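You operate a simulated robot arm through the tools that you are given. There is no shell and no other tool. Be economical: measure what you need, move in short steps, check, and stop when the job is done.

You are at the controls of a simulated two-armed robot. One attempt, no reset.

JOB
Take the white ring from the top of the shipping bench and put it on the lower shelf of the shipping bench. Put the round grey housing that says "26" from the top of the shipping bench on the yellow mat on the teal-backed bench and the round grey housing marked "52" on the top of the low teal bench. Put two of the green rings from the top of the shipping bench on the lower shelf of the yellow motor stand. Put one of the plain steel fittings from the top of the shipping bench on the green rubber ring there. Take the black bar with a green band and leave it on the lower shelf of the teal-backed bench. Take the large orange cap from the top of the teal-backed bench and leave it on the lower shelf of the right yellow bench. Put the 25 blue disc with a hole from the top of the teal-backed bench on the square silver plate there and the 27 blue disc with a hole on the top deck of the blue trolley. Take the low oval-flange gear motor from the lower shelf of the valve stack bench and leave it on the lower shelf of the shipping bench. Put the white logger labelled "29" from the top of the valve stack bench on top of the small blue block and the white logger that says "72" on top of the blue printed block. Do these in any order. Set down upright: plain steel fitting, low oval-flange gear motor, white logger.

It is judged by the outcome, as a careful person would: the job done as asked, and still so three seconds after it is handed in. It fails if anything else is knocked over, pushed out of place, dropped, spilled or broken. A push-on lid holds only when it is set on centred and level and pressed home; a screw cap is set on level and turned clockwise until tight.

ROBOT AND FRAMES
Two 7-joint arms with two-finger parallel grippers on one trunk, on a base that drives. Base frame: it is fixed to the floor where the robot stands at the start and does not move with it; the origin is under the middle of the robot, x ahead of it, y to its left, z up; the surface under the hand at the start is at about z = 720. Lengths are in mm, angles in degrees, forces in N, time in s.
The left shoulder is at the start at [50, 209, 1196], the right one opposite. With the tool pointing down near the work surface each hand reaches from about 100 to 880 mm from the robot's upright axis, wherever it stands, measured 20 degrees to its own side. Places, roughly: black bar with a green band (2x2x7 cm) [900, -500, 300]; blue disc with a hole [-1750, 1500, 750]; blue printed block [750, -2250, 750]; green ring [500, 250, 750]; green rubber ring (4x4x2 cm) [600, 300, 700]; large orange cap (4x4x4 cm) [-1600, 1700, 800]; low oval-flange gear motor [500, -1250, 250]; lower shelf of the right yellow bench (46x20 cm) [-3820, 1540, 360]; lower shelf of the shipping bench [700, -300, 200]; lower shelf of the teal-backed bench [-1700, 1400, 400]; lower shelf of the yellow motor stand [-700, 4400, 200]; plain steel fitting (4x3x6 cm) [800, 100, 700]; round grey housing [500, 0, 750]; small blue block (6x6x5 cm) [900, -1500, 800]; square silver plate [-1750, 1250, 750]; top deck of the blue trolley [-2100, 500, 800]; top of the low teal bench [3100, 3000, 700]; white logger [750, -2000, 750]; white ring [500, 0, 750]; yellow mat on the teal-backed bench [-1700, 1700, 800]. Payload 4.4 kg a hand.
Tool frame (each hand has its own): the origin (TCP) lies between the finger pads and is the grasp point; the fingertips stand 23 mm ahead of it; z points along the fingers, y is the line along which they close. Largest opening 94 mm; finger width 38, thickness 10; the body of the gripper, 54 by 96 mm, starts 39 mm behind the TCP.
Orientation is told as [roll, pitch, yaw] about the base's x, y, z axes, in that order, counted from this pose: with the fingers straight down and closing along the base's y, the tool's x points along the base's -x, its y along +y and its z along -z.

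CONTROLS
- The arms move only by the tool jog_arm. It takes "left_commands", "right_commands" or both (then of equal length, played together; a hand with none holds still); each is a list of rows, each a list of 7 numbers: the shift along the base's x, y, z in units of 25 mm (1.0 is 25 mm), then the turn, a rotation vector about the base's x, y, z in units of 6 degrees (1.0 is 6 degrees), then the opening, from 0 (shut) to 1 (fully open). In form: [[tx, ty, tz, rx, ry, rz, grip], ...]. A call has 1 to 10 rows; each row shifts and turns the commanded pose from where the row before left it. A call with a number of a shift or a turn outside -1 to 1 is refused whole. Rows are played at 5 a second. More than 50 mm and 8.6 degrees between two rows, or a gripper value outside its range, and nothing of the call is played. A pose out of reach is approached as far as the arm can. The call stops where the force on the tool passes 40 N (or 10 N more than at its start, if that is more) or the arm is blocked; 0.2 s more then pass. Each finger travels about 108 mm/s and halts on what it meets, pressing with about 20 N; the grip force reading is that of the motor and also rises with nothing between the fingers. The clock runs only during rows and for 0.2 s after the last one: add rows that do not move to give the fingers time. It gives the time, the measured TCP pose, the force on the tool (base axes), the opening and the grip force at its end, in the units of the frame above (readings bear some noise), with the torque about the TCP (base axes, N m) and any sound that the robot's microphone picked up.
- Cameras (640 x 400 px; columns grow to the right, rows downward): "scene" is now at [149.7, -0.5, 1354.4]; the picture's right is [-0.03, -1.00, 0.00], its down [-0.69, 0.02, -0.73] and it looks along [0.72, -0.02, -0.69] (base axes); focal length 257 px, centre (320, 200). "left" rides on the left gripper at [86, -16, -74] in its tool frame; the picture's right is [0.18, 0.98, 0.00], its down [-0.58, 0.11, -0.81] and it looks along [-0.79, 0.15, 0.59] (tool axes); focal length 243 px, centre (320, 200). "right" rides on the right gripper at [86, 16, -74] in its tool frame; the picture's right is [-0.18, 0.98, 0.00], its down [-0.58, -0.11, -0.81] and it looks along [-0.79, -0.15, 0.59] (tool axes); focal length 243 px, centre (320, 200). There is no depth. A picture from a camera that has moved, and an enlarged one, comes with that camera's place and axes in the base frame and with its lens.
- grab_frame(camera): a new picture of that camera. It takes no simulated time.
- slide_trunk(by): slides the trunk up (or, below 0, down) by that many mm; the arms and the scene camera ride with it, the base frame stays. It gives what a move gives, with no picture.
- drive_base(legs): drives the robot by 1 to 6 legs, each [ahead, left, turn to the left] in mm, mm and degrees, along the robot's own axes; the way and the turn of a leg run together, so that a leg with both is an arc; at most 1500 mm and 180 degrees a leg. The arms and the cameras ride along, it lands a little off, and it stops where it bumps. It gives what a move gives.
- head_to(pan, tilt): turns the head with the scene camera to pan (to the left, within 80 degrees either way) and tilt (down, from -29 to 69), counted from straight ahead of the robot. It gives what a move gives.
- zoom(camera, box): a new picture of the part [left, top, right, bottom] of that camera's present view, enlarged. It takes no simulated time.
- sign_off(): hands the job in; it is judged then, once.

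Work in short steps. Places have to be worked out from the pictures, the camera data and where the tool is seen: move nearer, look again, correct. Check each grasp and each placing, and mend what went wrong. You have 588 turns and 370 pictures in all, those below and enlarged ones among them. Open the grippers and draw the arms clear of the work before you hand the job in, unless the task says otherwise.

The tools are called after "Request:" by a JSON object that holds its "method" and its "body". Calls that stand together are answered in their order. jog_arm: Moves the arms, as the interface text tells. Its arguments: {"type":"object","properties":{"left_commands":{"type":"array"},"right_commands":{"type":"array"}},"required":[]} The other tools are called the same way: slide_trunk (by) slides the trunk up or down; drive_base (legs) drives the base; head_to (pan, tilt) turns the head that bears the scene camera; grab_frame (camera) takes a picture; zoom (camera, box) takes an enlarged picture of a part of a camera's view; sign_off () hands the job in.

At the start:

```text
t: 0.0
left_tcp_pos: [653.1, 171.8, 1008.1]
left_orientation: [0.0, 0.0, 0.0]
left_wrist_force: [0.3, 0.1, -0.8]
left_torque: [0.02, 0.0, 0.02]
left_opening: 93.9
left_grip_force: 0.1
right_tcp_pos: [523.0, -329.6, 1060.7]
right_orientation: [-0.1, 0.1, 0.0]
right_wrist_force: [0.8, 0.2, -0.8]
right_torque: [0.0, -0.02, -0.01]
right_opening: 94.2
right_grip_force: 0.1
trunk travel left (down, up): [-275.0, 288.0]
robot x, y, heading: [-1.1, 0.4, -0.0]
head pan, tilt: [-1.7, 43.5]
```

scene: 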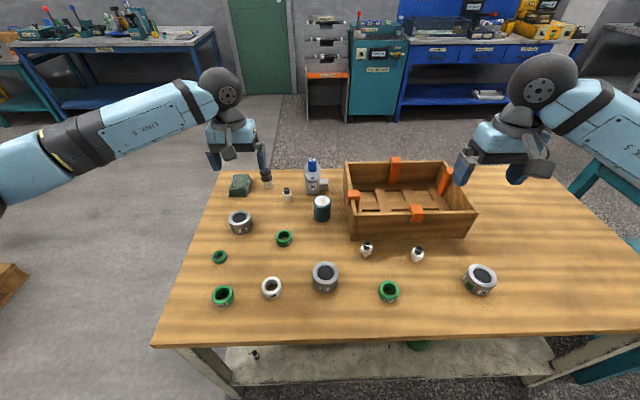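
right: 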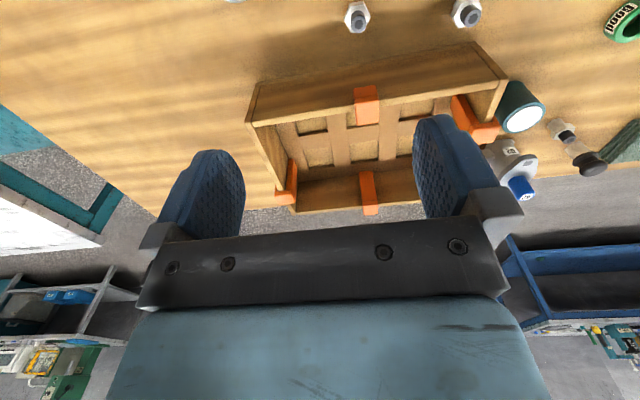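
left: 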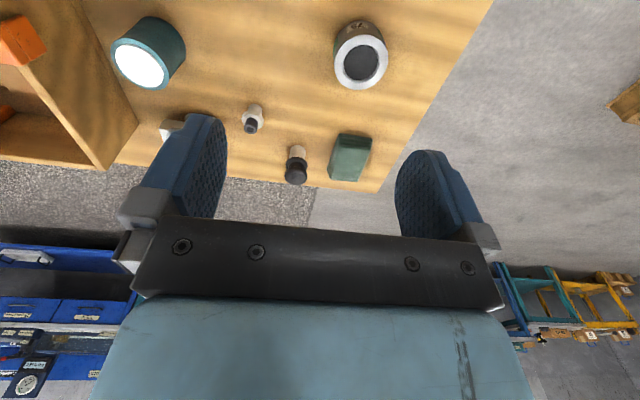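

I start by looking closely at the shipping bench top to identify the items.

Request:
{"method": "zoom", "body": {"camera": "scene", "box": [190, 150, 350, 320]}}

Request:
{"method": "zoom", "body": {"camera": "scene", "box": [340, 150, 540, 320]}}

```text
2.35 times, centred on (270, 235) of scene
camera zoom: at [149.7, -0.5, 1354.4], right [-0.03, -1.0, 0.0], down [-0.69, 0.02, -0.73], along [0.72, -0.02, -0.69], focal length 605 px, centre (438, 118)
```

zoom: 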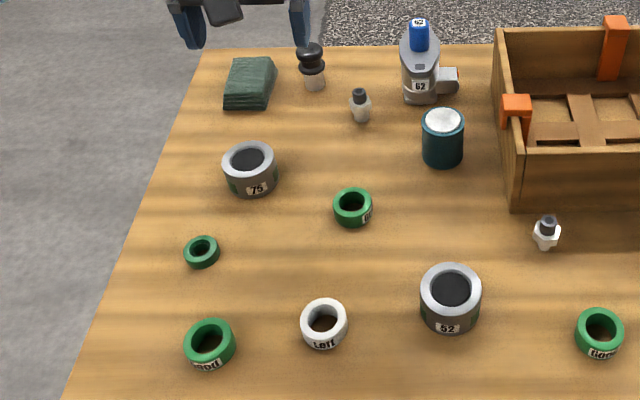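

```text
2.35 times, centred on (440, 235) of scene
camera zoom: at [149.7, -0.5, 1354.4], right [-0.03, -1.0, 0.0], down [-0.69, 0.02, -0.73], along [0.72, -0.02, -0.69], focal length 605 px, centre (38, 118)
```

zoom: 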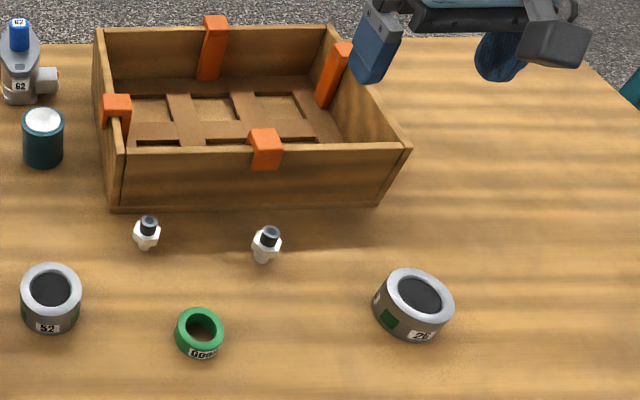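

I see housings 75/52/26, a white ring, three labelled green rings, a small plain green rubber ring, and steel fittings. Next I look around the room for the layout.

Request:
{"method": "head_to", "body": {"pan": 75, "tilt": 15}}

Request:
{"method": "grab_frame", "body": {"camera": "scene"}}

Request:
{"method": "head_to", "body": {"pan": -75, "tilt": 15}}

Request:
{"method": "grab_frame", "body": {"camera": "scene"}}

Request:
{"method": "head_to", "body": {"pan": 0, "tilt": 10}}

Request:
{"method": "grab_frame", "body": {"camera": "scene"}}

```text
t: 1.5
left_tcp_pos: [653.4, 171.5, 1009.2]
left_orientation: [0.0, 0.0, -0.1]
left_wrist_force: [-0.3, 0.1, -0.6]
left_torque: [0.0, -0.01, 0.02]
left_opening: 94.0
left_grip_force: 0.1
right_tcp_pos: [523.9, -330.1, 1060.3]
right_orientation: [0.0, 0.0, 0.0]
right_wrist_force: [-0.7, -0.6, 0.1]
right_torque: [-0.02, -0.03, 0.05]
right_opening: 94.1
right_grip_force: 0.2
trunk travel left (down, up): [-275.0, 288.0]
robot x, y, heading: [1.1, 1.7, 0.1]
head pan, tilt: [75.0, 15.0]
```

```text
364 pictures are left
camera scene: at [91.5, 92.1, 1399.1], right [0.97, -0.26, 0.0], down [-0.07, -0.25, -0.97], along [0.25, 0.93, -0.26], focal length 257 px, centre (320, 200)
```

scene: 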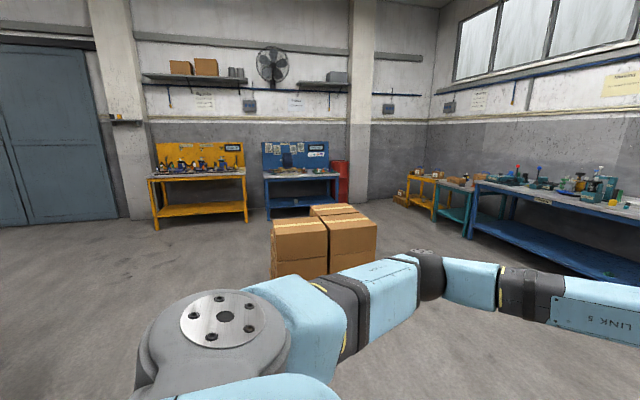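

```text
t: 3.8
left_tcp_pos: [653.6, 170.8, 1008.9]
left_orientation: [0.1, 0.0, 0.1]
left_wrist_force: [-0.5, 0.4, 0.3]
left_torque: [-0.01, 0.0, -0.01]
left_opening: 93.9
left_grip_force: 0.1
right_tcp_pos: [524.3, -329.7, 1059.2]
right_orientation: [0.1, 0.0, -0.1]
right_wrist_force: [-0.5, 0.1, -0.4]
right_torque: [-0.01, 0.03, 0.01]
right_opening: 93.9
right_grip_force: 0.0
trunk travel left (down, up): [-275.0, 288.0]
robot x, y, heading: [-1.6, 5.3, 0.2]
head pan, tilt: [-75.0, 15.0]
```

```text
363 pictures are left
camera scene: at [91.5, -88.3, 1399.1], right [-0.97, -0.26, 0.0], down [-0.07, 0.25, -0.97], along [0.25, -0.93, -0.26], focal length 257 px, centre (320, 200)
```

scene: 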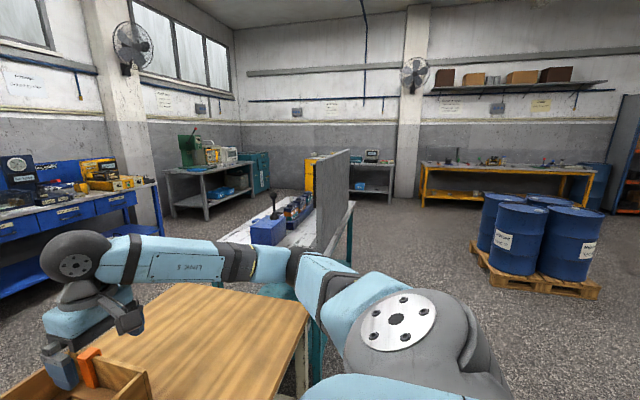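

```text
t: 5.3
left_tcp_pos: [652.6, 170.8, 1009.1]
left_orientation: [0.0, 0.0, 0.1]
left_wrist_force: [0.3, 0.5, -0.6]
left_torque: [0.03, -0.04, 0.0]
left_opening: 94.1
left_grip_force: 0.0
right_tcp_pos: [522.5, -331.5, 1060.6]
right_orientation: [-0.1, 0.0, 0.0]
right_wrist_force: [-0.1, -0.2, -0.2]
right_torque: [0.02, 0.01, 0.0]
right_opening: 94.1
right_grip_force: 0.0
trunk travel left (down, up): [-275.0, 288.0]
robot x, y, heading: [0.9, 1.1, -0.4]
head pan, tilt: [0.0, 10.0]
```

```text
362 pictures are left
camera scene: at [160.3, 1.8, 1407.3], right [0.0, -1.0, 0.0], down [-0.17, 0.0, -0.98], along [0.98, 0.0, -0.17], focal length 257 px, centre (320, 200)
```

scene: 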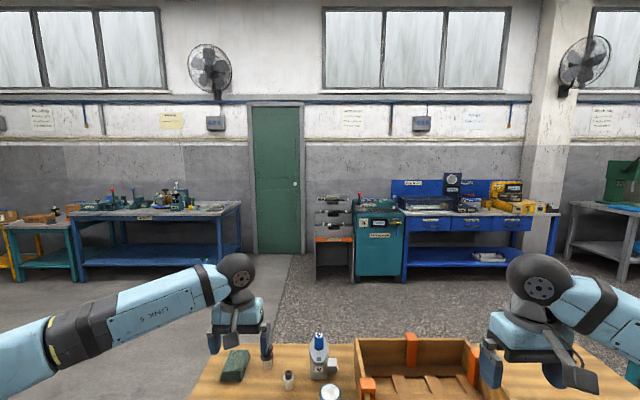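

Layout matches the list. Now I zoom at the fittings and rings for detail.

Request:
{"method": "head_to", "body": {"pan": 0, "tilt": 55}}

Request:
{"method": "grab_frame", "body": {"camera": "scene"}}

```text
t: 6.4
left_tcp_pos: [653.5, 172.0, 1008.7]
left_orientation: [-0.1, 0.0, 0.0]
left_wrist_force: [-0.6, 0.3, -0.2]
left_torque: [0.01, 0.04, -0.01]
left_opening: 94.3
left_grip_force: 0.0
right_tcp_pos: [524.0, -329.7, 1060.2]
right_orientation: [0.0, 0.0, -0.1]
right_wrist_force: [0.5, 0.2, 0.5]
right_torque: [0.01, -0.02, -0.02]
right_opening: 93.9
right_grip_force: 0.0
trunk travel left (down, up): [-275.0, 288.0]
robot x, y, heading: [-2.0, 1.0, -0.2]
head pan, tilt: [0.0, 55.0]
```

```text
361 pictures are left
camera scene: at [139.5, 1.9, 1339.0], right [0.0, -1.0, 0.0], down [-0.82, 0.0, -0.57], along [0.57, 0.0, -0.82], focal length 257 px, centre (320, 200)
```

scene: 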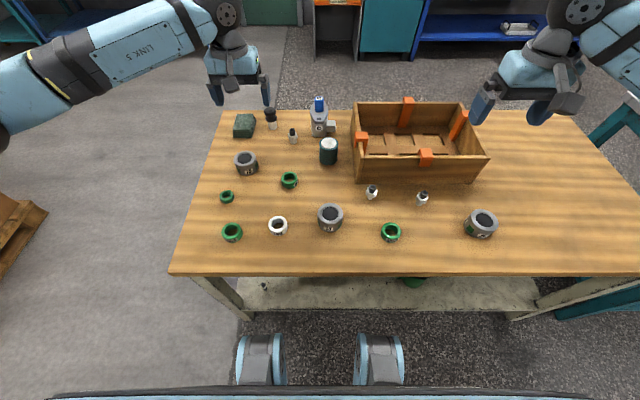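

Request:
{"method": "zoom", "body": {"camera": "scene", "box": [340, 160, 460, 235]}}

Request:
{"method": "zoom", "body": {"camera": "scene", "box": [210, 110, 350, 200]}}

Request:
{"method": "zoom", "body": {"camera": "scene", "box": [210, 270, 540, 400]}}

```text
5.33 times, centred on (400, 198) of scene
camera zoom: at [139.5, 1.9, 1339.0], right [0.0, -1.0, 0.0], down [-0.82, 0.0, -0.57], along [0.57, 0.0, -0.82], focal length 1371 px, centre (-107, 213)
```

zoom: 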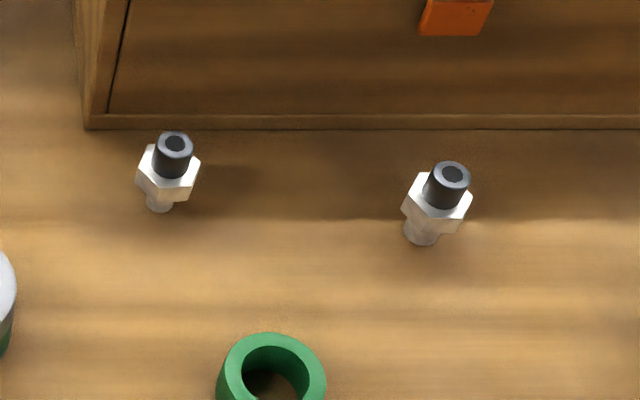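

```text
4.44 times, centred on (280, 155) of scene
camera zoom: at [139.5, 1.9, 1339.0], right [0.0, -1.0, 0.0], down [-0.82, 0.0, -0.57], along [0.57, 0.0, -0.82], focal length 1142 px, centre (498, 400)
```

zoom: 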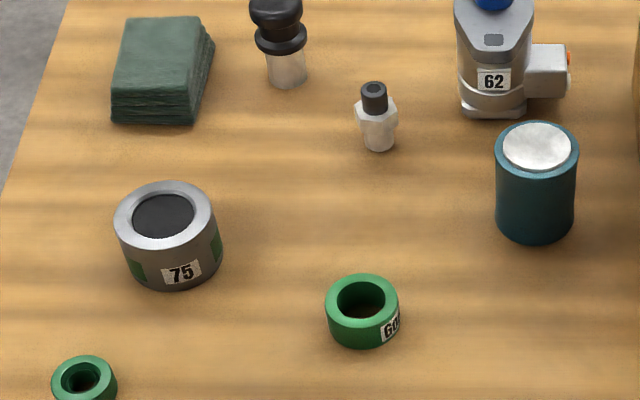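

```text
1.94 times, centred on (375, 335) of scene
camera zoom: at [139.5, 1.9, 1339.0], right [0.0, -1.0, 0.0], down [-0.82, 0.0, -0.57], along [0.57, 0.0, -0.82], focal length 498 px, centre (213, -62)
```

zoom: 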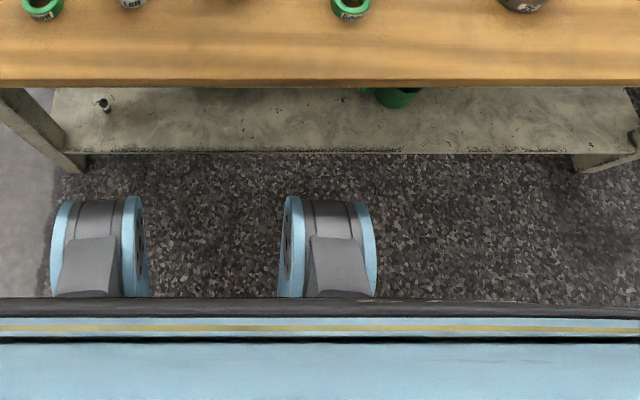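

All three fittings look identical; I take the isolated one near (805, 97). Bring the left hand above it and look.

Request:
{"method": "jog_arm", "body": {"left_commands": [[0.87, -0.42, -0.5, 0, 0, 0, 1], [0.87, -0.42, -0.5, 0, 0, 0, 1], [0.87, -0.42, -0.5, 0, 0, 0, 1], [0.87, -0.42, -0.5, 0, 0, 0, 1], [0.87, -0.42, -0.5, 0, 0, 0, 1], [0.87, -0.42, -0.5, 0, 0, 0, 1], [0.87, -0.42, -0.5, 0, 0, 0, 1]]}}

Request:
{"method": "grab_frame", "body": {"camera": "left"}}

Request:
{"method": "grab_frame", "body": {"camera": "scene"}}

```text
t: 8.0
left_tcp_pos: [806.2, 97.3, 920.5]
left_orientation: [0.1, 0.0, 0.0]
left_wrist_force: [-0.4, 0.3, -1.4]
left_torque: [0.0, 0.02, 0.01]
left_opening: 93.5
left_grip_force: 0.1
right_tcp_pos: [523.7, -331.7, 1059.3]
right_orientation: [0.1, -0.1, 0.0]
right_wrist_force: [-0.1, 0.2, -0.4]
right_torque: [0.01, 0.02, 0.02]
right_opening: 93.9
right_grip_force: 0.0
trunk travel left (down, up): [-275.0, 288.0]
robot x, y, heading: [1.3, 2.1, 0.0]
head pan, tilt: [0.0, 55.0]
```

```text
357 pictures are left
camera left: at [719.1, 80.8, 996.1], right [-0.18, 0.98, 0.0], down [0.58, 0.11, 0.81], along [0.79, 0.15, -0.59], focal length 243 px, centre (320, 200)
```

left: 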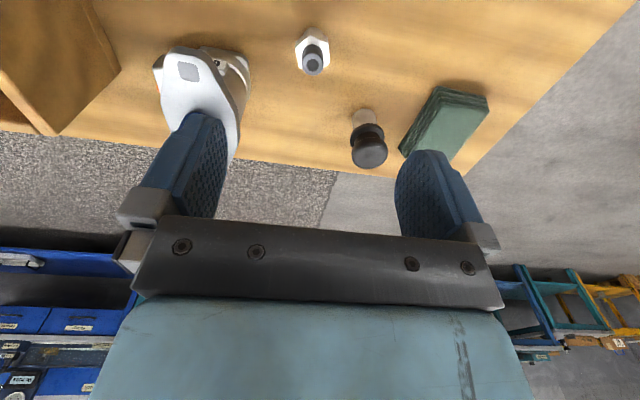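

```text
356 pictures are left
camera scene: at [139.9, 0.8, 1338.8], right [0.0, -1.0, 0.0], down [-0.82, 0.0, -0.57], along [0.57, 0.0, -0.82], focal length 257 px, centre (320, 200)
```

scene: 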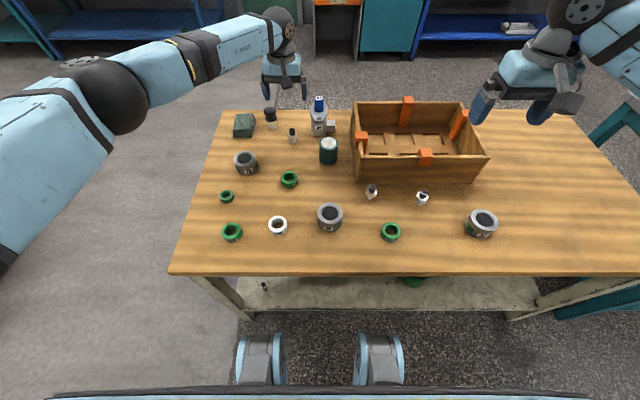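

The fitting sits near (815, 93). I centre on it, half-close to stay clear of the "62" tool, and descend.

Request:
{"method": "jog_arm", "body": {"left_commands": [[0.36, -0.15, 0, 0, 0, 0, 0.64], [0, 0, -1, 0, 0, 0, 0.64], [0, 0, -1, 0, 0, 0, 0.64], [0, 0, -1, 0, 0, 0, 0.64], [0, 0, -1, 0, 0, 0, 0.64]]}}

Request:
{"method": "grab_frame", "body": {"camera": "left"}}

```text
t: 9.2
left_tcp_pos: [814.4, 93.2, 820.3]
left_orientation: [0.1, 0.1, 0.0]
left_wrist_force: [0.2, -0.6, -0.5]
left_torque: [0.01, -0.01, 0.02]
left_opening: 60.1
left_grip_force: 0.1
right_tcp_pos: [524.3, -331.7, 1059.6]
right_orientation: [0.0, 0.0, 0.0]
right_wrist_force: [0.1, -0.1, -0.3]
right_torque: [-0.04, 0.01, 0.01]
right_opening: 94.0
right_grip_force: 0.0
trunk travel left (down, up): [-275.0, 288.0]
robot x, y, heading: [-0.1, 0.8, -0.1]
head pan, tilt: [0.0, 55.0]
```

```text
355 pictures are left
camera left: at [727.5, 77.4, 896.6], right [-0.18, 0.98, 0.0], down [0.58, 0.11, 0.81], along [0.79, 0.15, -0.59], focal length 243 px, centre (320, 200)
```

left: 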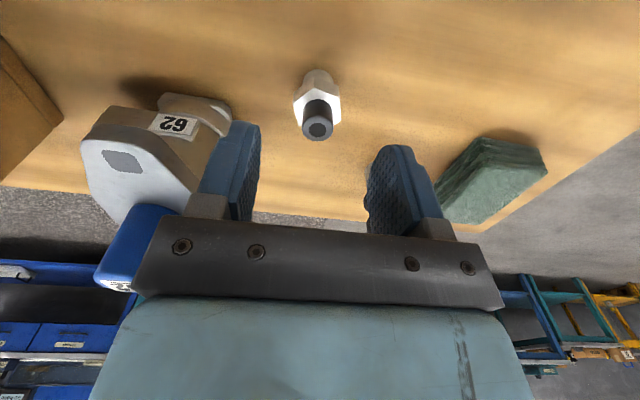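

Centred. Descend to the hex and grip.

Request:
{"method": "jog_arm", "body": {"left_commands": [[0.1, 0.05, -0.95, 0, 0, 0, 0.64], [0, 0, -0.95, 0, 0, 0, 0.64], [0, 0, -0.95, 0, 0, 0, 0.64], [0, 0, 0, 0, 0, 0, 0.2], [0, 0, 0, 0, 0, 0, 0], [0, 0, 0, 0, 0, 0, 0]]}}

Request:
{"method": "grab_frame", "body": {"camera": "left"}}

```text
t: 10.6
left_tcp_pos: [796.8, 98.8, 752.3]
left_orientation: [0.0, 0.0, 0.0]
left_wrist_force: [0.2, -0.4, -0.3]
left_torque: [0.03, -0.02, 0.02]
left_opening: 0.1
left_grip_force: 20.0
left hand out of reach, approached as far as the arm can: row 1, 2, 3
right_tcp_pos: [522.8, -329.8, 1059.9]
right_orientation: [0.0, 0.0, 0.0]
right_wrist_force: [0.2, 0.1, 0.5]
right_torque: [0.01, 0.02, 0.02]
right_opening: 94.1
right_grip_force: 0.1
trunk travel left (down, up): [-275.0, 288.0]
robot x, y, heading: [0.7, 1.8, -0.1]
head pan, tilt: [0.0, 55.0]
```

```text
354 pictures are left
camera left: at [710.3, 83.1, 827.9], right [-0.18, 0.98, 0.0], down [0.58, 0.11, 0.81], along [0.79, 0.15, -0.59], focal length 243 px, centre (320, 200)
```

left: 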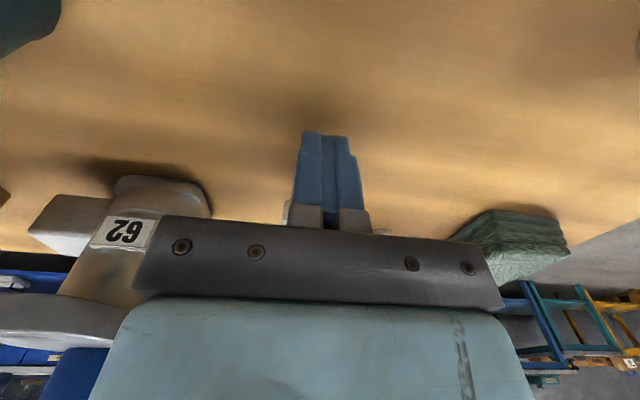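

Out of reach on the way down: the fingers closed short of the fitting. I go up (still closed, then open) and look.

Request:
{"method": "jog_arm", "body": {"left_commands": [[0, 0, 1, 0, 0, 0, 0], [-0.4, 0, 1, 0, 0, 0, 0], [0, 0, 1, 0, 0, 0, 0], [0, 0, 1, 0, 0, 0, 0.5]]}}

Request:
{"method": "grab_frame", "body": {"camera": "left"}}

```text
t: 11.6
left_tcp_pos: [785.1, 99.9, 852.1]
left_orientation: [0.0, 0.0, 0.1]
left_wrist_force: [0.2, -0.2, 0.2]
left_torque: [-0.02, -0.02, -0.04]
left_opening: 46.9
left_grip_force: 0.0
right_tcp_pos: [523.1, -329.7, 1061.2]
right_orientation: [0.0, -0.1, 0.1]
right_wrist_force: [-0.8, 0.3, 0.4]
right_torque: [0.01, -0.02, 0.04]
right_opening: 94.0
right_grip_force: 0.0
trunk travel left (down, up): [-275.0, 288.0]
robot x, y, heading: [1.3, -0.8, -0.2]
head pan, tilt: [0.0, 55.0]
```

```text
353 pictures are left
camera left: at [699.0, 83.1, 928.1], right [-0.18, 0.98, 0.0], down [0.58, 0.11, 0.81], along [0.79, 0.15, -0.59], focal length 243 px, centre (320, 200)
```

left: 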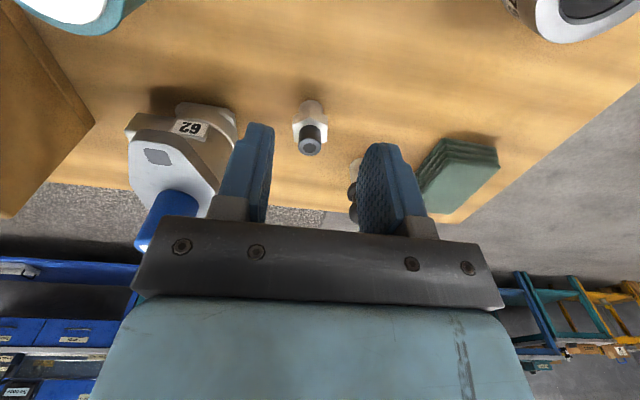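

The fitting still stands, nudged to about (828, 97). Lowering the trunk gives more horizontal reach, so I raise the hand, then slide the trunk down 200.

Request:
{"method": "jog_arm", "body": {"left_commands": [[-0.4, 0, 1, 0, 0, 0, 0.64], [-0.4, 0, 1, 0, 0, 0, 0.64], [-0.4, 0, 1, 0, 0, 0, 0.64], [0, 0, 1, 0, 0, 0, 0.64], [0, 0, 1, 0, 0, 0, 0.64], [0, 0, 1, 0, 0, 0, 0.64], [0, 0, 1, 0, 0, 0, 0.64]]}}

Request:
{"method": "slide_trunk", "body": {"by": -180}}

Request:
{"method": "jog_arm", "body": {"left_commands": [[1, 0, 0, 0, 0, 0, 0.64], [1, -0.05, 0, 0, 0, 0, 0.64]]}}

Request:
{"method": "grab_frame", "body": {"camera": "left"}}

```text
t: 13.2
left_tcp_pos: [756.3, 99.7, 1028.8]
left_orientation: [0.0, 0.0, 0.1]
left_wrist_force: [0.3, 0.0, 0.1]
left_torque: [0.01, -0.05, 0.0]
left_opening: 60.3
left_grip_force: 0.0
right_tcp_pos: [522.9, -330.4, 1059.8]
right_orientation: [0.0, 0.0, 0.0]
right_wrist_force: [1.0, 0.3, 0.6]
right_torque: [-0.01, 0.0, -0.02]
right_opening: 94.0
right_grip_force: 0.0
trunk travel left (down, up): [-275.0, 288.0]
robot x, y, heading: [3.1, -0.2, 0.2]
head pan, tilt: [0.0, 55.0]
```

```text
t: 15.2
left_tcp_pos: [755.5, 99.3, 847.2]
left_orientation: [0.1, 0.0, -0.1]
left_wrist_force: [-0.3, 0.6, -0.3]
left_torque: [0.01, 0.01, -0.02]
left_opening: 60.3
left_grip_force: 0.1
right_tcp_pos: [523.1, -330.4, 880.7]
right_orientation: [0.0, 0.0, 0.0]
right_wrist_force: [-1.0, 0.1, 1.0]
right_torque: [0.01, 0.02, -0.01]
right_opening: 94.3
right_grip_force: 0.1
trunk travel left (down, up): [-95.0, 468.0]
robot x, y, heading: [-6.3, 0.3, -0.1]
head pan, tilt: [0.0, 55.0]
```

```text
t: 15.8
left_tcp_pos: [806.3, 98.3, 847.2]
left_orientation: [-0.1, 0.0, -0.2]
left_wrist_force: [1.0, -0.5, -0.1]
left_torque: [-0.01, 0.03, 0.01]
left_opening: 60.1
left_grip_force: 0.1
right_tcp_pos: [523.5, -330.6, 879.9]
right_orientation: [0.0, 0.0, 0.0]
right_wrist_force: [0.1, -0.3, 0.7]
right_torque: [0.01, 0.01, 0.01]
right_opening: 93.7
right_grip_force: 0.0
trunk travel left (down, up): [-95.0, 468.0]
robot x, y, heading: [0.3, 0.2, -0.1]
head pan, tilt: [0.0, 55.0]
```

```text
352 pictures are left
camera left: at [719.2, 82.6, 922.3], right [-0.18, 0.98, 0.0], down [0.58, 0.11, 0.81], along [0.79, 0.15, -0.59], focal length 243 px, centre (320, 200)
```

left: 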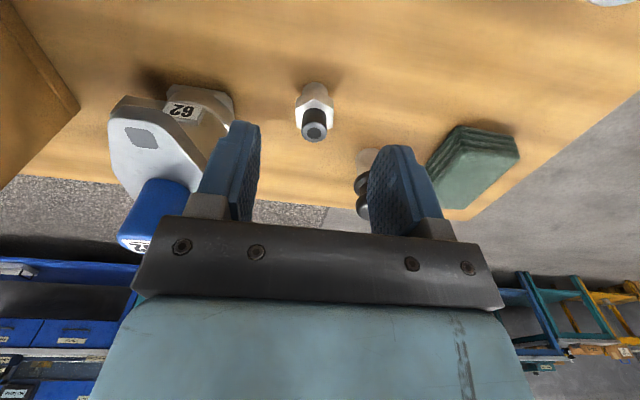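

Fitting at (827, 99). Move over it and descend in steps.

Request:
{"method": "jog_arm", "body": {"left_commands": [[0.84, 0.05, 0, 0, 0, 0, 0.64], [0, 0, -1, 0, 0, 0, 0.64], [0, 0, -1, 0, 0, 0, 0.64], [0, 0, -1, 0, 0, 0, 0.64], [0, 0, -0.9, 0, 0, 0, 0.64]]}}

Request:
{"method": "grab_frame", "body": {"camera": "left"}}

```text
t: 17.0
left_tcp_pos: [827.9, 99.3, 748.3]
left_orientation: [0.0, 0.0, -0.1]
left_wrist_force: [0.6, 0.0, 0.4]
left_torque: [-0.01, 0.0, -0.01]
left_opening: 60.1
left_grip_force: 0.0
right_tcp_pos: [523.8, -330.7, 879.5]
right_orientation: [0.1, -0.1, 0.0]
right_wrist_force: [0.4, 0.3, 0.1]
right_torque: [0.03, 0.0, -0.01]
right_opening: 94.1
right_grip_force: 0.1
trunk travel left (down, up): [-95.0, 468.0]
robot x, y, heading: [2.4, -0.5, 0.0]
head pan, tilt: [0.0, 55.0]
```

```text
351 pictures are left
camera left: at [740.2, 83.7, 823.9], right [-0.18, 0.98, 0.0], down [0.58, 0.11, 0.81], along [0.79, 0.15, -0.59], focal length 243 px, centre (320, 200)
```

left: 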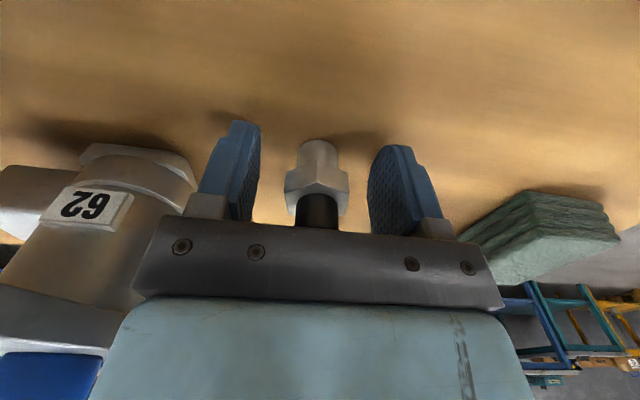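

The fitting stands between the pads; grip and lift.

Request:
{"method": "jog_arm", "body": {"left_commands": [[0, 0, 0, 0, 0, 0, 0.4], [0, 0, 0, 0, 0, 0, 0.2], [0, 0, 0, 0, 0, 0, 0], [0, 0, 0, 0, 0, 0, 0], [0, 0, 0.6, 0, 0, 0, 0], [0, 0, 1, 0, 0, 0, 0], [0, 0, 1, 0, 0, 0, 0], [0, 0, 1, 0, 0, 0, 0]]}}

Request:
{"method": "grab_frame", "body": {"camera": "left"}}

```text
t: 18.8
left_tcp_pos: [825.4, 101.3, 841.0]
left_orientation: [0.0, 0.1, 0.1]
left_wrist_force: [-0.6, 0.0, -2.0]
left_torque: [0.02, 0.01, 0.01]
left_opening: 32.0
left_grip_force: 19.6
right_tcp_pos: [524.3, -330.4, 880.5]
right_orientation: [0.0, -0.1, -0.1]
right_wrist_force: [1.2, 0.0, 0.0]
right_torque: [0.02, 0.02, -0.04]
right_opening: 94.1
right_grip_force: 0.0
trunk travel left (down, up): [-95.0, 468.0]
robot x, y, heading: [1.5, 2.8, -0.0]
head pan, tilt: [0.0, 55.0]
```

```text
350 pictures are left
camera left: at [739.8, 84.5, 915.3], right [-0.18, 0.98, 0.0], down [0.58, 0.11, 0.81], along [0.79, 0.15, -0.59], focal length 243 px, centre (320, 200)
```

left: 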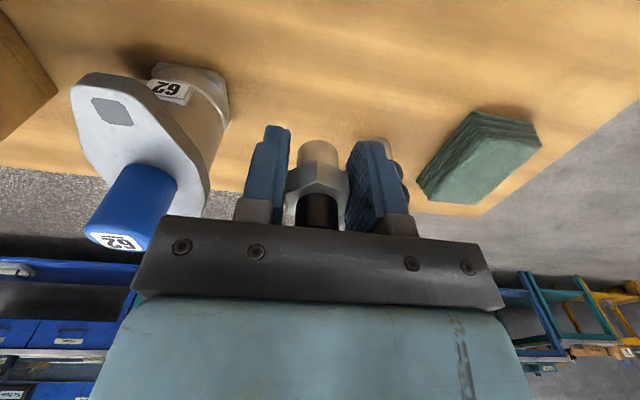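

Held firmly. Move over toward the rubber ring near (574, 275).

Request:
{"method": "jog_arm", "body": {"left_commands": [[-1, 0.3, 0, 0, 0, 0, 0], [-1, 0.6, 0, 0, 0, 0, 0], [-1, 0.7, 0, 0, 0, 0, 0], [-1, 0.7, 0, 0, 0, 0, 0], [-1, 0.7, 0, 0, 0, 0, 0], [-1, 0.7, 0, 0, 0, 0, 0], [-1, 0.7, 0, 0, 0, 0, 0], [-1, 0.7, 0, 0, 0, 0, 0], [-1, 0.8, 0, 0, 0, 0, 0], [-0.9, 0.8, 0, 0, 0, 0, 0]]}}

Request:
{"method": "grab_frame", "body": {"camera": "left"}}

Request:
{"method": "grab_frame", "body": {"camera": "scene"}}

```text
t: 21.0
left_tcp_pos: [579.7, 268.0, 841.0]
left_orientation: [-0.1, 0.0, -0.1]
left_wrist_force: [0.3, -0.1, -1.3]
left_torque: [-0.01, 0.03, 0.01]
left_opening: 29.7
left_grip_force: 20.3
right_tcp_pos: [522.9, -329.7, 881.1]
right_orientation: [0.0, 0.0, 0.1]
right_wrist_force: [0.0, 1.1, 0.1]
right_torque: [-0.02, -0.01, 0.0]
right_opening: 94.0
right_grip_force: 0.1
trunk travel left (down, up): [-95.0, 468.0]
robot x, y, heading: [-1.5, -2.5, 0.1]
head pan, tilt: [0.0, 55.0]
```

```text
349 pictures are left
camera left: at [492.6, 251.8, 915.1], right [-0.18, 0.98, 0.0], down [0.58, 0.11, 0.81], along [0.79, 0.15, -0.59], focal length 243 px, centre (320, 200)
```

left: 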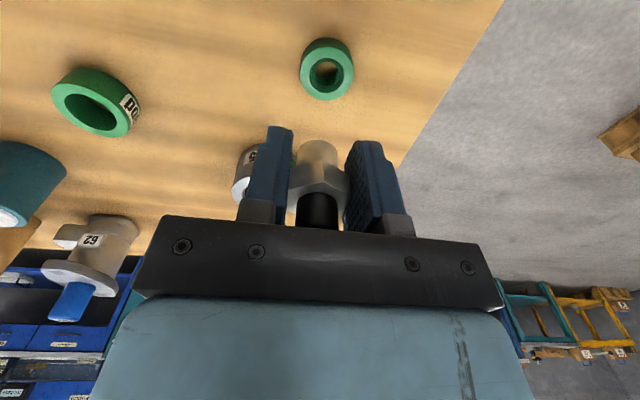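

```text
348 pictures are left
camera scene: at [139.2, 2.4, 1159.0], right [0.0, -1.0, 0.0], down [-0.82, 0.0, -0.57], along [0.57, 0.0, -0.82], focal length 257 px, centre (320, 200)
```

scene: 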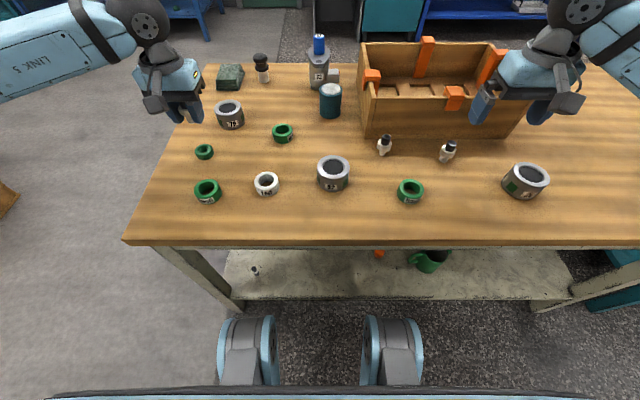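

Ring centre about (577.5, 272). Correct and lower to just above it, then re-check.

Request:
{"method": "jog_arm", "body": {"left_commands": [[-0.09, 0.16, -0.75, 0, 0, 0, 0], [0, 0, -0.75, 0, 0, 0, 0], [0, 0, -0.5, 0, 0, 0, 0]]}}

Request:
{"method": "grab_frame", "body": {"camera": "left"}}

Request:
{"method": "zoom", "body": {"camera": "scene", "box": [120, 60, 260, 210]}}

```text
t: 21.8
left_tcp_pos: [576.6, 271.7, 788.9]
left_orientation: [0.0, 0.0, 0.0]
left_wrist_force: [0.2, -0.2, -1.2]
left_torque: [-0.01, -0.02, 0.0]
left_opening: 29.4
left_grip_force: 20.1
right_tcp_pos: [524.5, -330.0, 881.3]
right_orientation: [0.0, 0.0, 0.0]
right_wrist_force: [-0.7, 0.6, -0.3]
right_torque: [-0.01, 0.0, 0.01]
right_opening: 93.9
right_grip_force: 0.2
trunk travel left (down, up): [-95.0, 468.0]
robot x, y, heading: [0.7, 2.5, -0.3]
head pan, tilt: [0.0, 55.0]
```

```text
347 pictures are left
camera left: at [491.0, 255.8, 864.1], right [-0.18, 0.98, 0.0], down [0.58, 0.11, 0.81], along [0.79, 0.15, -0.59], focal length 243 px, centre (320, 200)
```

left: 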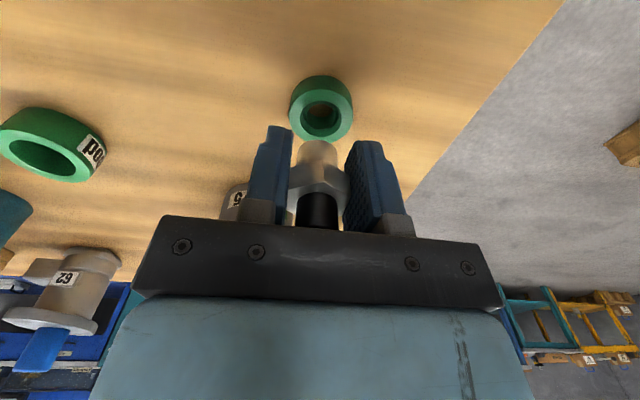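

```text
2.67 times, centred on (190, 135) of scene
camera zoom: at [139.6, 2.1, 1158.9], right [0.0, -1.0, 0.0], down [-0.82, 0.0, -0.57], along [0.57, 0.0, -0.82], focal length 685 px, centre (667, 373)
```

zoom: 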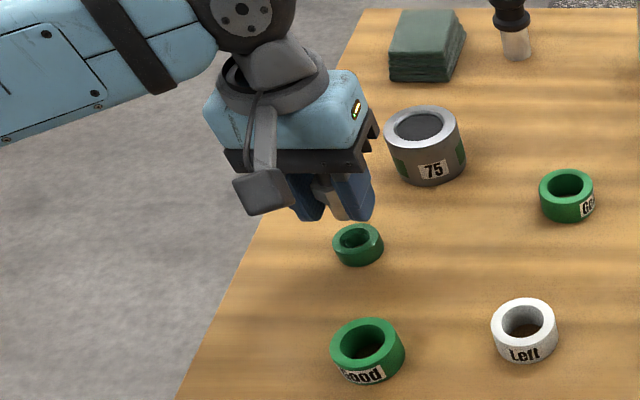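

Aligned within about 1 mm. Lower until light contact.

Request:
{"method": "jog_arm", "body": {"left_commands": [[-0.03, 0, -0.35, 0, 0, 0, 0], [0, 0, -0.25, 0, 0, 0, 0], [0, 0, -0.12, 0, 0, 0, 0]]}}

Request:
{"method": "grab_frame", "body": {"camera": "left"}}

```text
t: 22.6
left_tcp_pos: [575.2, 271.0, 771.4]
left_orientation: [0.1, 0.0, 0.1]
left_wrist_force: [0.2, 0.6, -0.8]
left_torque: [-0.02, 0.02, 0.02]
left_opening: 29.5
left_grip_force: 20.2
right_tcp_pos: [523.5, -330.6, 880.7]
right_orientation: [0.0, 0.0, 0.1]
right_wrist_force: [0.2, -0.8, 0.2]
right_torque: [-0.01, -0.04, -0.01]
right_opening: 94.0
right_grip_force: 0.1
trunk travel left (down, up): [-95.0, 468.0]
robot x, y, heading: [0.3, 0.6, 0.0]
head pan, tilt: [0.0, 55.0]
```

```text
345 pictures are left
camera left: at [489.8, 255.5, 846.7], right [-0.18, 0.98, 0.0], down [0.58, 0.11, 0.81], along [0.79, 0.15, -0.59], focal length 243 px, centre (320, 200)
```

left: 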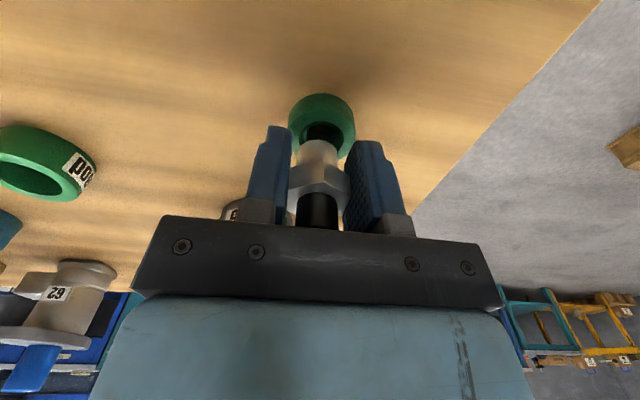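

Not yet in contact; continue in small steps.

Request:
{"method": "jog_arm", "body": {"left_commands": [[0, 0.02, -0.1, 0, 0, 0, 0], [0, 0, -0.1, 0, 0, 0, 0], [0, 0, -0.08, 0, 0, 0, 0], [0, 0, 0, 0, 0, 0, 0]]}}

Request:
{"method": "grab_frame", "body": {"camera": "left"}}

```text
t: 23.6
left_tcp_pos: [575.8, 271.1, 766.3]
left_orientation: [0.0, -0.2, 0.0]
left_wrist_force: [0.8, 0.1, 6.6]
left_torque: [0.02, -0.05, 0.02]
left_opening: 29.2
left_grip_force: 19.8
right_tcp_pos: [524.7, -330.1, 879.5]
right_orientation: [-0.1, -0.1, 0.0]
right_wrist_force: [0.2, 0.1, 0.4]
right_torque: [0.0, 0.01, -0.03]
right_opening: 93.9
right_grip_force: 0.0
trunk travel left (down, up): [-95.0, 468.0]
robot x, y, heading: [-0.7, -1.0, -0.1]
head pan, tilt: [0.0, 55.0]
```

```text
344 pictures are left
camera left: at [489.5, 255.7, 840.5], right [-0.18, 0.98, 0.0], down [0.58, 0.11, 0.81], along [0.79, 0.15, -0.59], focal length 243 px, centre (320, 200)
```

left: 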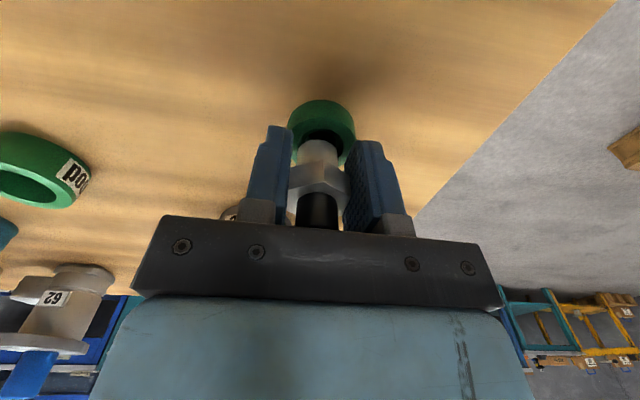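

Light contact, level. Release gently and rise.

Request:
{"method": "jog_arm", "body": {"left_commands": [[0, 0, 0.03, 0, 0, 0, 0.33], [0, 0, 0, 0, 0, 0, 0.45], [0, 0, 0, 0, 0, 0, 0.6], [0, 0, 1, 0, 0, 0, 0.6], [0, 0, 1, 0, 0, 0, 0.6], [0, 0, 1, 0, 0, 0, 0.6]]}}

Request:
{"method": "grab_frame", "body": {"camera": "left"}}

Request:
{"method": "zoom", "body": {"camera": "scene", "box": [150, 80, 300, 220]}}

```text
t: 25.0
left_tcp_pos: [575.0, 270.7, 841.2]
left_orientation: [0.0, 0.0, 0.0]
left_wrist_force: [-0.4, -0.1, -1.2]
left_torque: [0.01, -0.01, -0.01]
left_opening: 56.5
left_grip_force: 0.1
right_tcp_pos: [523.0, -331.5, 880.5]
right_orientation: [-0.1, 0.0, -0.1]
right_wrist_force: [-0.2, -0.3, 1.3]
right_torque: [-0.04, -0.03, 0.01]
right_opening: 93.8
right_grip_force: 0.0
trunk travel left (down, up): [-95.0, 468.0]
robot x, y, heading: [1.0, -0.0, 0.0]
head pan, tilt: [0.0, 55.0]
```

```text
343 pictures are left
camera left: at [489.1, 255.2, 915.4], right [-0.18, 0.98, 0.0], down [0.58, 0.11, 0.81], along [0.79, 0.15, -0.59], focal length 243 px, centre (320, 200)
```

left: 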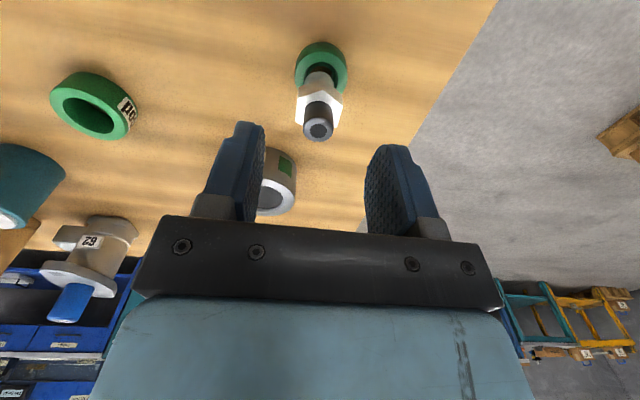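

```text
2.86 times, centred on (225, 150) of scene
camera zoom: at [139.3, 1.7, 1158.9], right [0.0, -1.0, 0.0], down [-0.82, 0.0, -0.57], along [0.57, 0.0, -0.82], focal length 734 px, centre (591, 343)
```

zoom: 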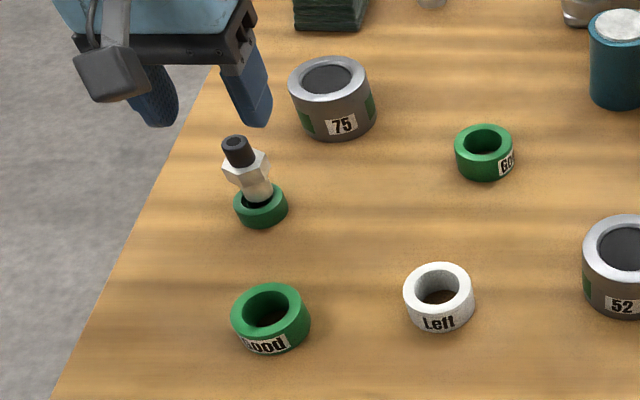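

Request:
{"method": "zoom", "body": {"camera": "left", "box": [270, 30, 370, 150]}}

Request:
{"method": "zoom", "body": {"camera": "scene", "box": [190, 110, 230, 140]}}

```text
3.33 times, centred on (320, 90) of left
camera zoom: at [489.1, 255.2, 915.4], right [-0.18, 0.98, 0.0], down [0.58, 0.11, 0.81], along [0.79, 0.15, -0.59], focal length 809 px, centre (320, 567)
```

zoom: 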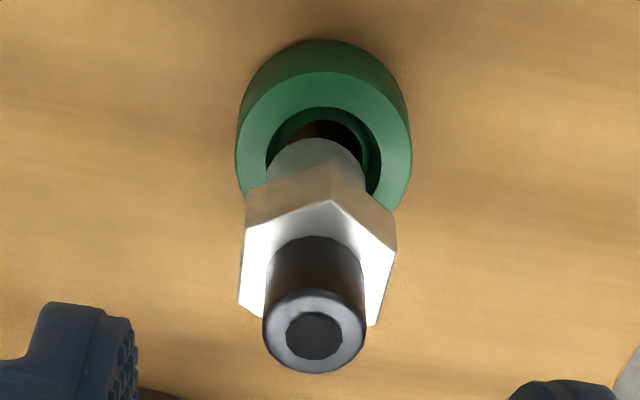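

```text
13.33 times, centred on (210, 125) of scene
camera zoom: at [139.3, 1.7, 1158.9], right [0.0, -1.0, 0.0], down [-0.82, 0.0, -0.57], along [0.57, 0.0, -0.82], focal length 3426 px, centre (1787, 1200)
```

zoom: 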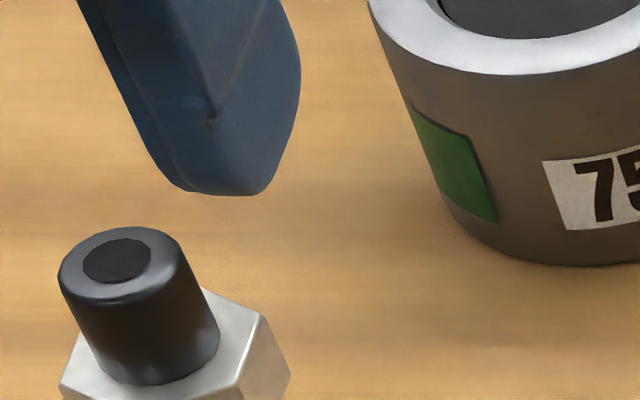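

I check the seating from the other camera.

Request:
{"method": "zoom", "body": {"camera": "scene", "box": [185, 120, 225, 165]}}

```text
8.89 times, centred on (205, 142) of scene
camera zoom: at [139.3, 1.7, 1158.9], right [0.0, -1.0, 0.0], down [-0.82, 0.0, -0.57], along [0.57, 0.0, -0.82], focal length 2284 px, centre (1342, 711)
```

zoom: 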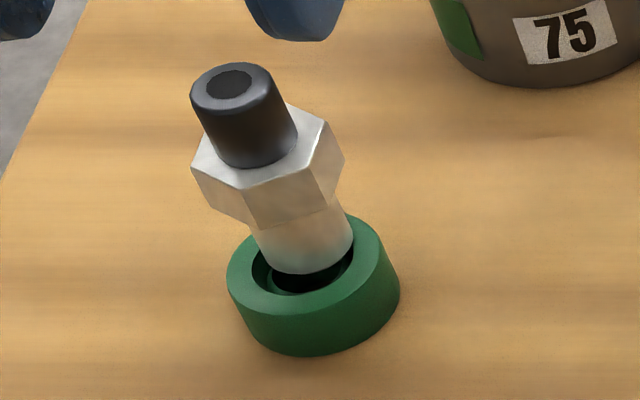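

The fitting stands about 8 mm off-centre in +x. I regrip, lift slightly, shift −8 mm and set it again.

Request:
{"method": "jog_arm", "body": {"left_commands": [[0, 0, -1, 0, 0, 0, 0.6], [0, 0, -1, 0, 0, 0, 0.6], [0, 0, -0.92, 0, 0, 0, 0.6], [0, 0, 0, 0, 0, 0, 0.4], [0, 0, 0, 0, 0, 0, 0.2], [0, 0, 0, 0, 0, 0, 0], [0, 0, 0.4, 0, 0, 0, 0], [-0.32, 0.04, 0, 0, 0, 0, 0], [0, 0, 0, 0, 0, 0, 0]]}}

Request:
{"method": "zoom", "body": {"camera": "scene", "box": [185, 120, 225, 165]}}

Request:
{"method": "zoom", "body": {"camera": "left", "box": [260, 60, 380, 200]}}

```text
t: 27.0
left_tcp_pos: [569.3, 272.3, 777.0]
left_orientation: [0.0, 0.0, 0.1]
left_wrist_force: [0.3, 0.1, -0.6]
left_torque: [0.01, -0.01, 0.0]
left_opening: 29.7
left_grip_force: 19.8
right_tcp_pos: [523.7, -331.0, 879.7]
right_orientation: [-0.1, 0.0, 0.0]
right_wrist_force: [0.1, 0.7, -0.2]
right_torque: [0.0, -0.01, 0.01]
right_opening: 94.0
right_grip_force: 0.1
trunk travel left (down, up): [-95.0, 468.0]
robot x, y, heading: [1.5, -0.1, 0.0]
head pan, tilt: [0.0, 55.0]
```

```text
8.89 times, centred on (205, 142) of scene
camera zoom: at [139.5, 1.9, 1158.9], right [0.0, -1.0, 0.0], down [-0.82, 0.0, -0.57], along [0.57, 0.0, -0.82], focal length 2284 px, centre (1342, 711)
```

zoom: 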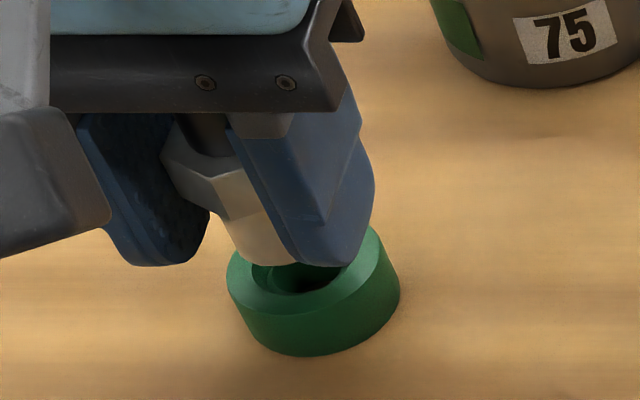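

```text
2.86 times, centred on (320, 130) of left
camera zoom: at [482.4, 256.8, 852.3], right [-0.18, 0.98, 0.0], down [0.58, 0.11, 0.81], along [0.79, 0.15, -0.59], focal length 693 px, centre (320, 400)
```

zoom: 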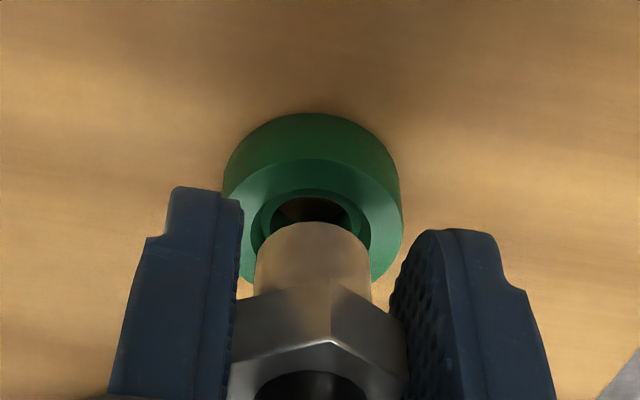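

Now aligned. Lower to contact and release.

Request:
{"method": "jog_arm", "body": {"left_commands": [[0, 0, -0.25, 0, 0, 0, 0], [0, 0, -0.1, 0, 0, 0, 0], [0, 0, -0.06, 0, 0, 0, 0], [0, 0, 0, 0, 0, 0, 0]]}}

```text
t: 28.0
left_tcp_pos: [568.7, 273.0, 767.1]
left_orientation: [0.0, 0.0, -0.1]
left_wrist_force: [0.2, 0.0, -0.6]
left_torque: [0.01, -0.02, -0.03]
left_opening: 29.6
left_grip_force: 19.9
right_tcp_pos: [523.8, -331.1, 879.2]
right_orientation: [-0.1, 0.0, -0.1]
right_wrist_force: [-0.5, 0.0, 0.0]
right_torque: [-0.02, 0.03, 0.02]
right_opening: 94.1
right_grip_force: 0.0
trunk travel left (down, up): [-95.0, 468.0]
robot x, y, heading: [1.4, -1.6, 0.1]
head pan, tilt: [0.0, 55.0]
```

Request:
{"method": "jog_arm", "body": {"left_commands": [[0, 0, -0.1, 0, 0, 0, 0], [0, 0, -0.06, 0, 0, 0, 0], [0, 0, 0, 0, 0, 0, 0]]}}

Request:
{"method": "zoom", "body": {"camera": "left", "box": [260, 60, 380, 200]}}

```text
t: 28.8
left_tcp_pos: [568.3, 272.8, 765.1]
left_orientation: [0.0, -0.2, 0.0]
left_wrist_force: [1.9, 2.9, 16.3]
left_torque: [0.04, -0.22, 0.01]
left_opening: 30.0
left_grip_force: 20.0
right_tcp_pos: [522.7, -330.9, 880.9]
right_orientation: [0.0, -0.1, -0.1]
right_wrist_force: [-0.4, 0.1, 0.5]
right_torque: [-0.01, 0.01, 0.01]
right_opening: 94.2
right_grip_force: 0.1
trunk travel left (down, up): [-95.0, 468.0]
robot x, y, heading: [-1.1, 1.4, -0.0]
head pan, tilt: [0.0, 55.0]
```

```text
2.86 times, centred on (320, 130) of left
camera zoom: at [481.5, 256.5, 839.7], right [-0.18, 0.98, 0.0], down [0.58, 0.11, 0.81], along [0.79, 0.15, -0.59], focal length 693 px, centre (320, 400)
```

zoom: 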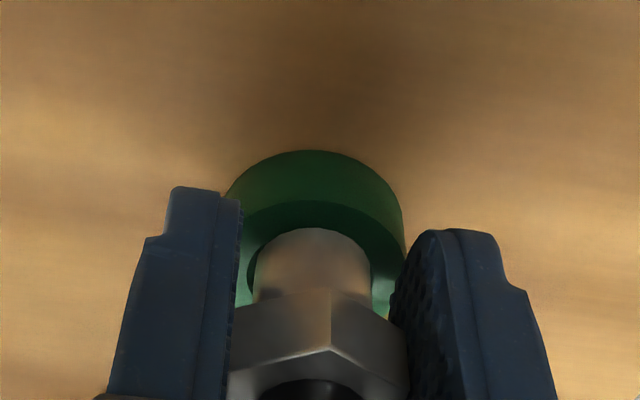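

Base is now concentric with the ring. Release and rise.

Request:
{"method": "jog_arm", "body": {"left_commands": [[0, 0, 0.06, 0, 0, 0, 0.33], [0, 0, 0, 0, 0, 0, 0.45], [0, 0, 0, 0, 0, 0, 0.6], [0, 0, 1, 0, 0, 0, 0.6], [0, 0, 1, 0, 0, 0, 0.6], [0, 0, 1, 0, 0, 0, 0.6]]}}

Request:
{"method": "zoom", "body": {"camera": "scene", "box": [185, 120, 225, 165]}}

```text
t: 30.2
left_tcp_pos: [568.1, 272.3, 839.5]
left_orientation: [0.1, 0.0, -0.1]
left_wrist_force: [-0.8, -0.5, 0.1]
left_torque: [0.02, 0.02, 0.01]
left_opening: 56.4
left_grip_force: 0.2
right_tcp_pos: [523.4, -330.7, 879.8]
right_orientation: [0.1, 0.1, 0.0]
right_wrist_force: [-0.3, -1.0, 0.3]
right_torque: [0.02, 0.02, -0.01]
right_opening: 94.0
right_grip_force: 0.2
trunk travel left (down, up): [-95.0, 468.0]
robot x, y, heading: [-1.6, -7.3, -0.1]
head pan, tilt: [0.0, 55.0]
```

```text
8.89 times, centred on (205, 142) of scene
camera zoom: at [139.3, 1.7, 1158.9], right [0.0, -1.0, 0.0], down [-0.82, 0.0, -0.57], along [0.57, 0.0, -0.82], focal length 2284 px, centre (1342, 711)
```

zoom: 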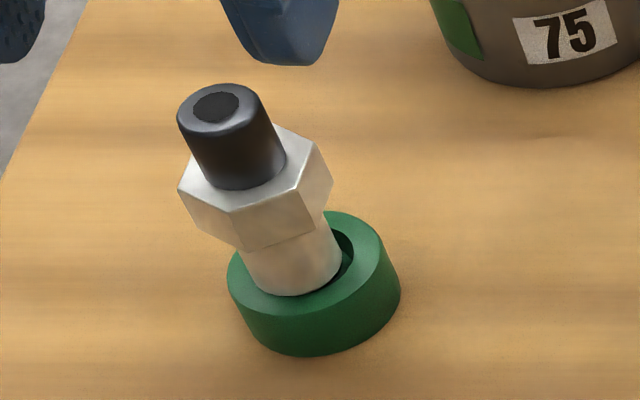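

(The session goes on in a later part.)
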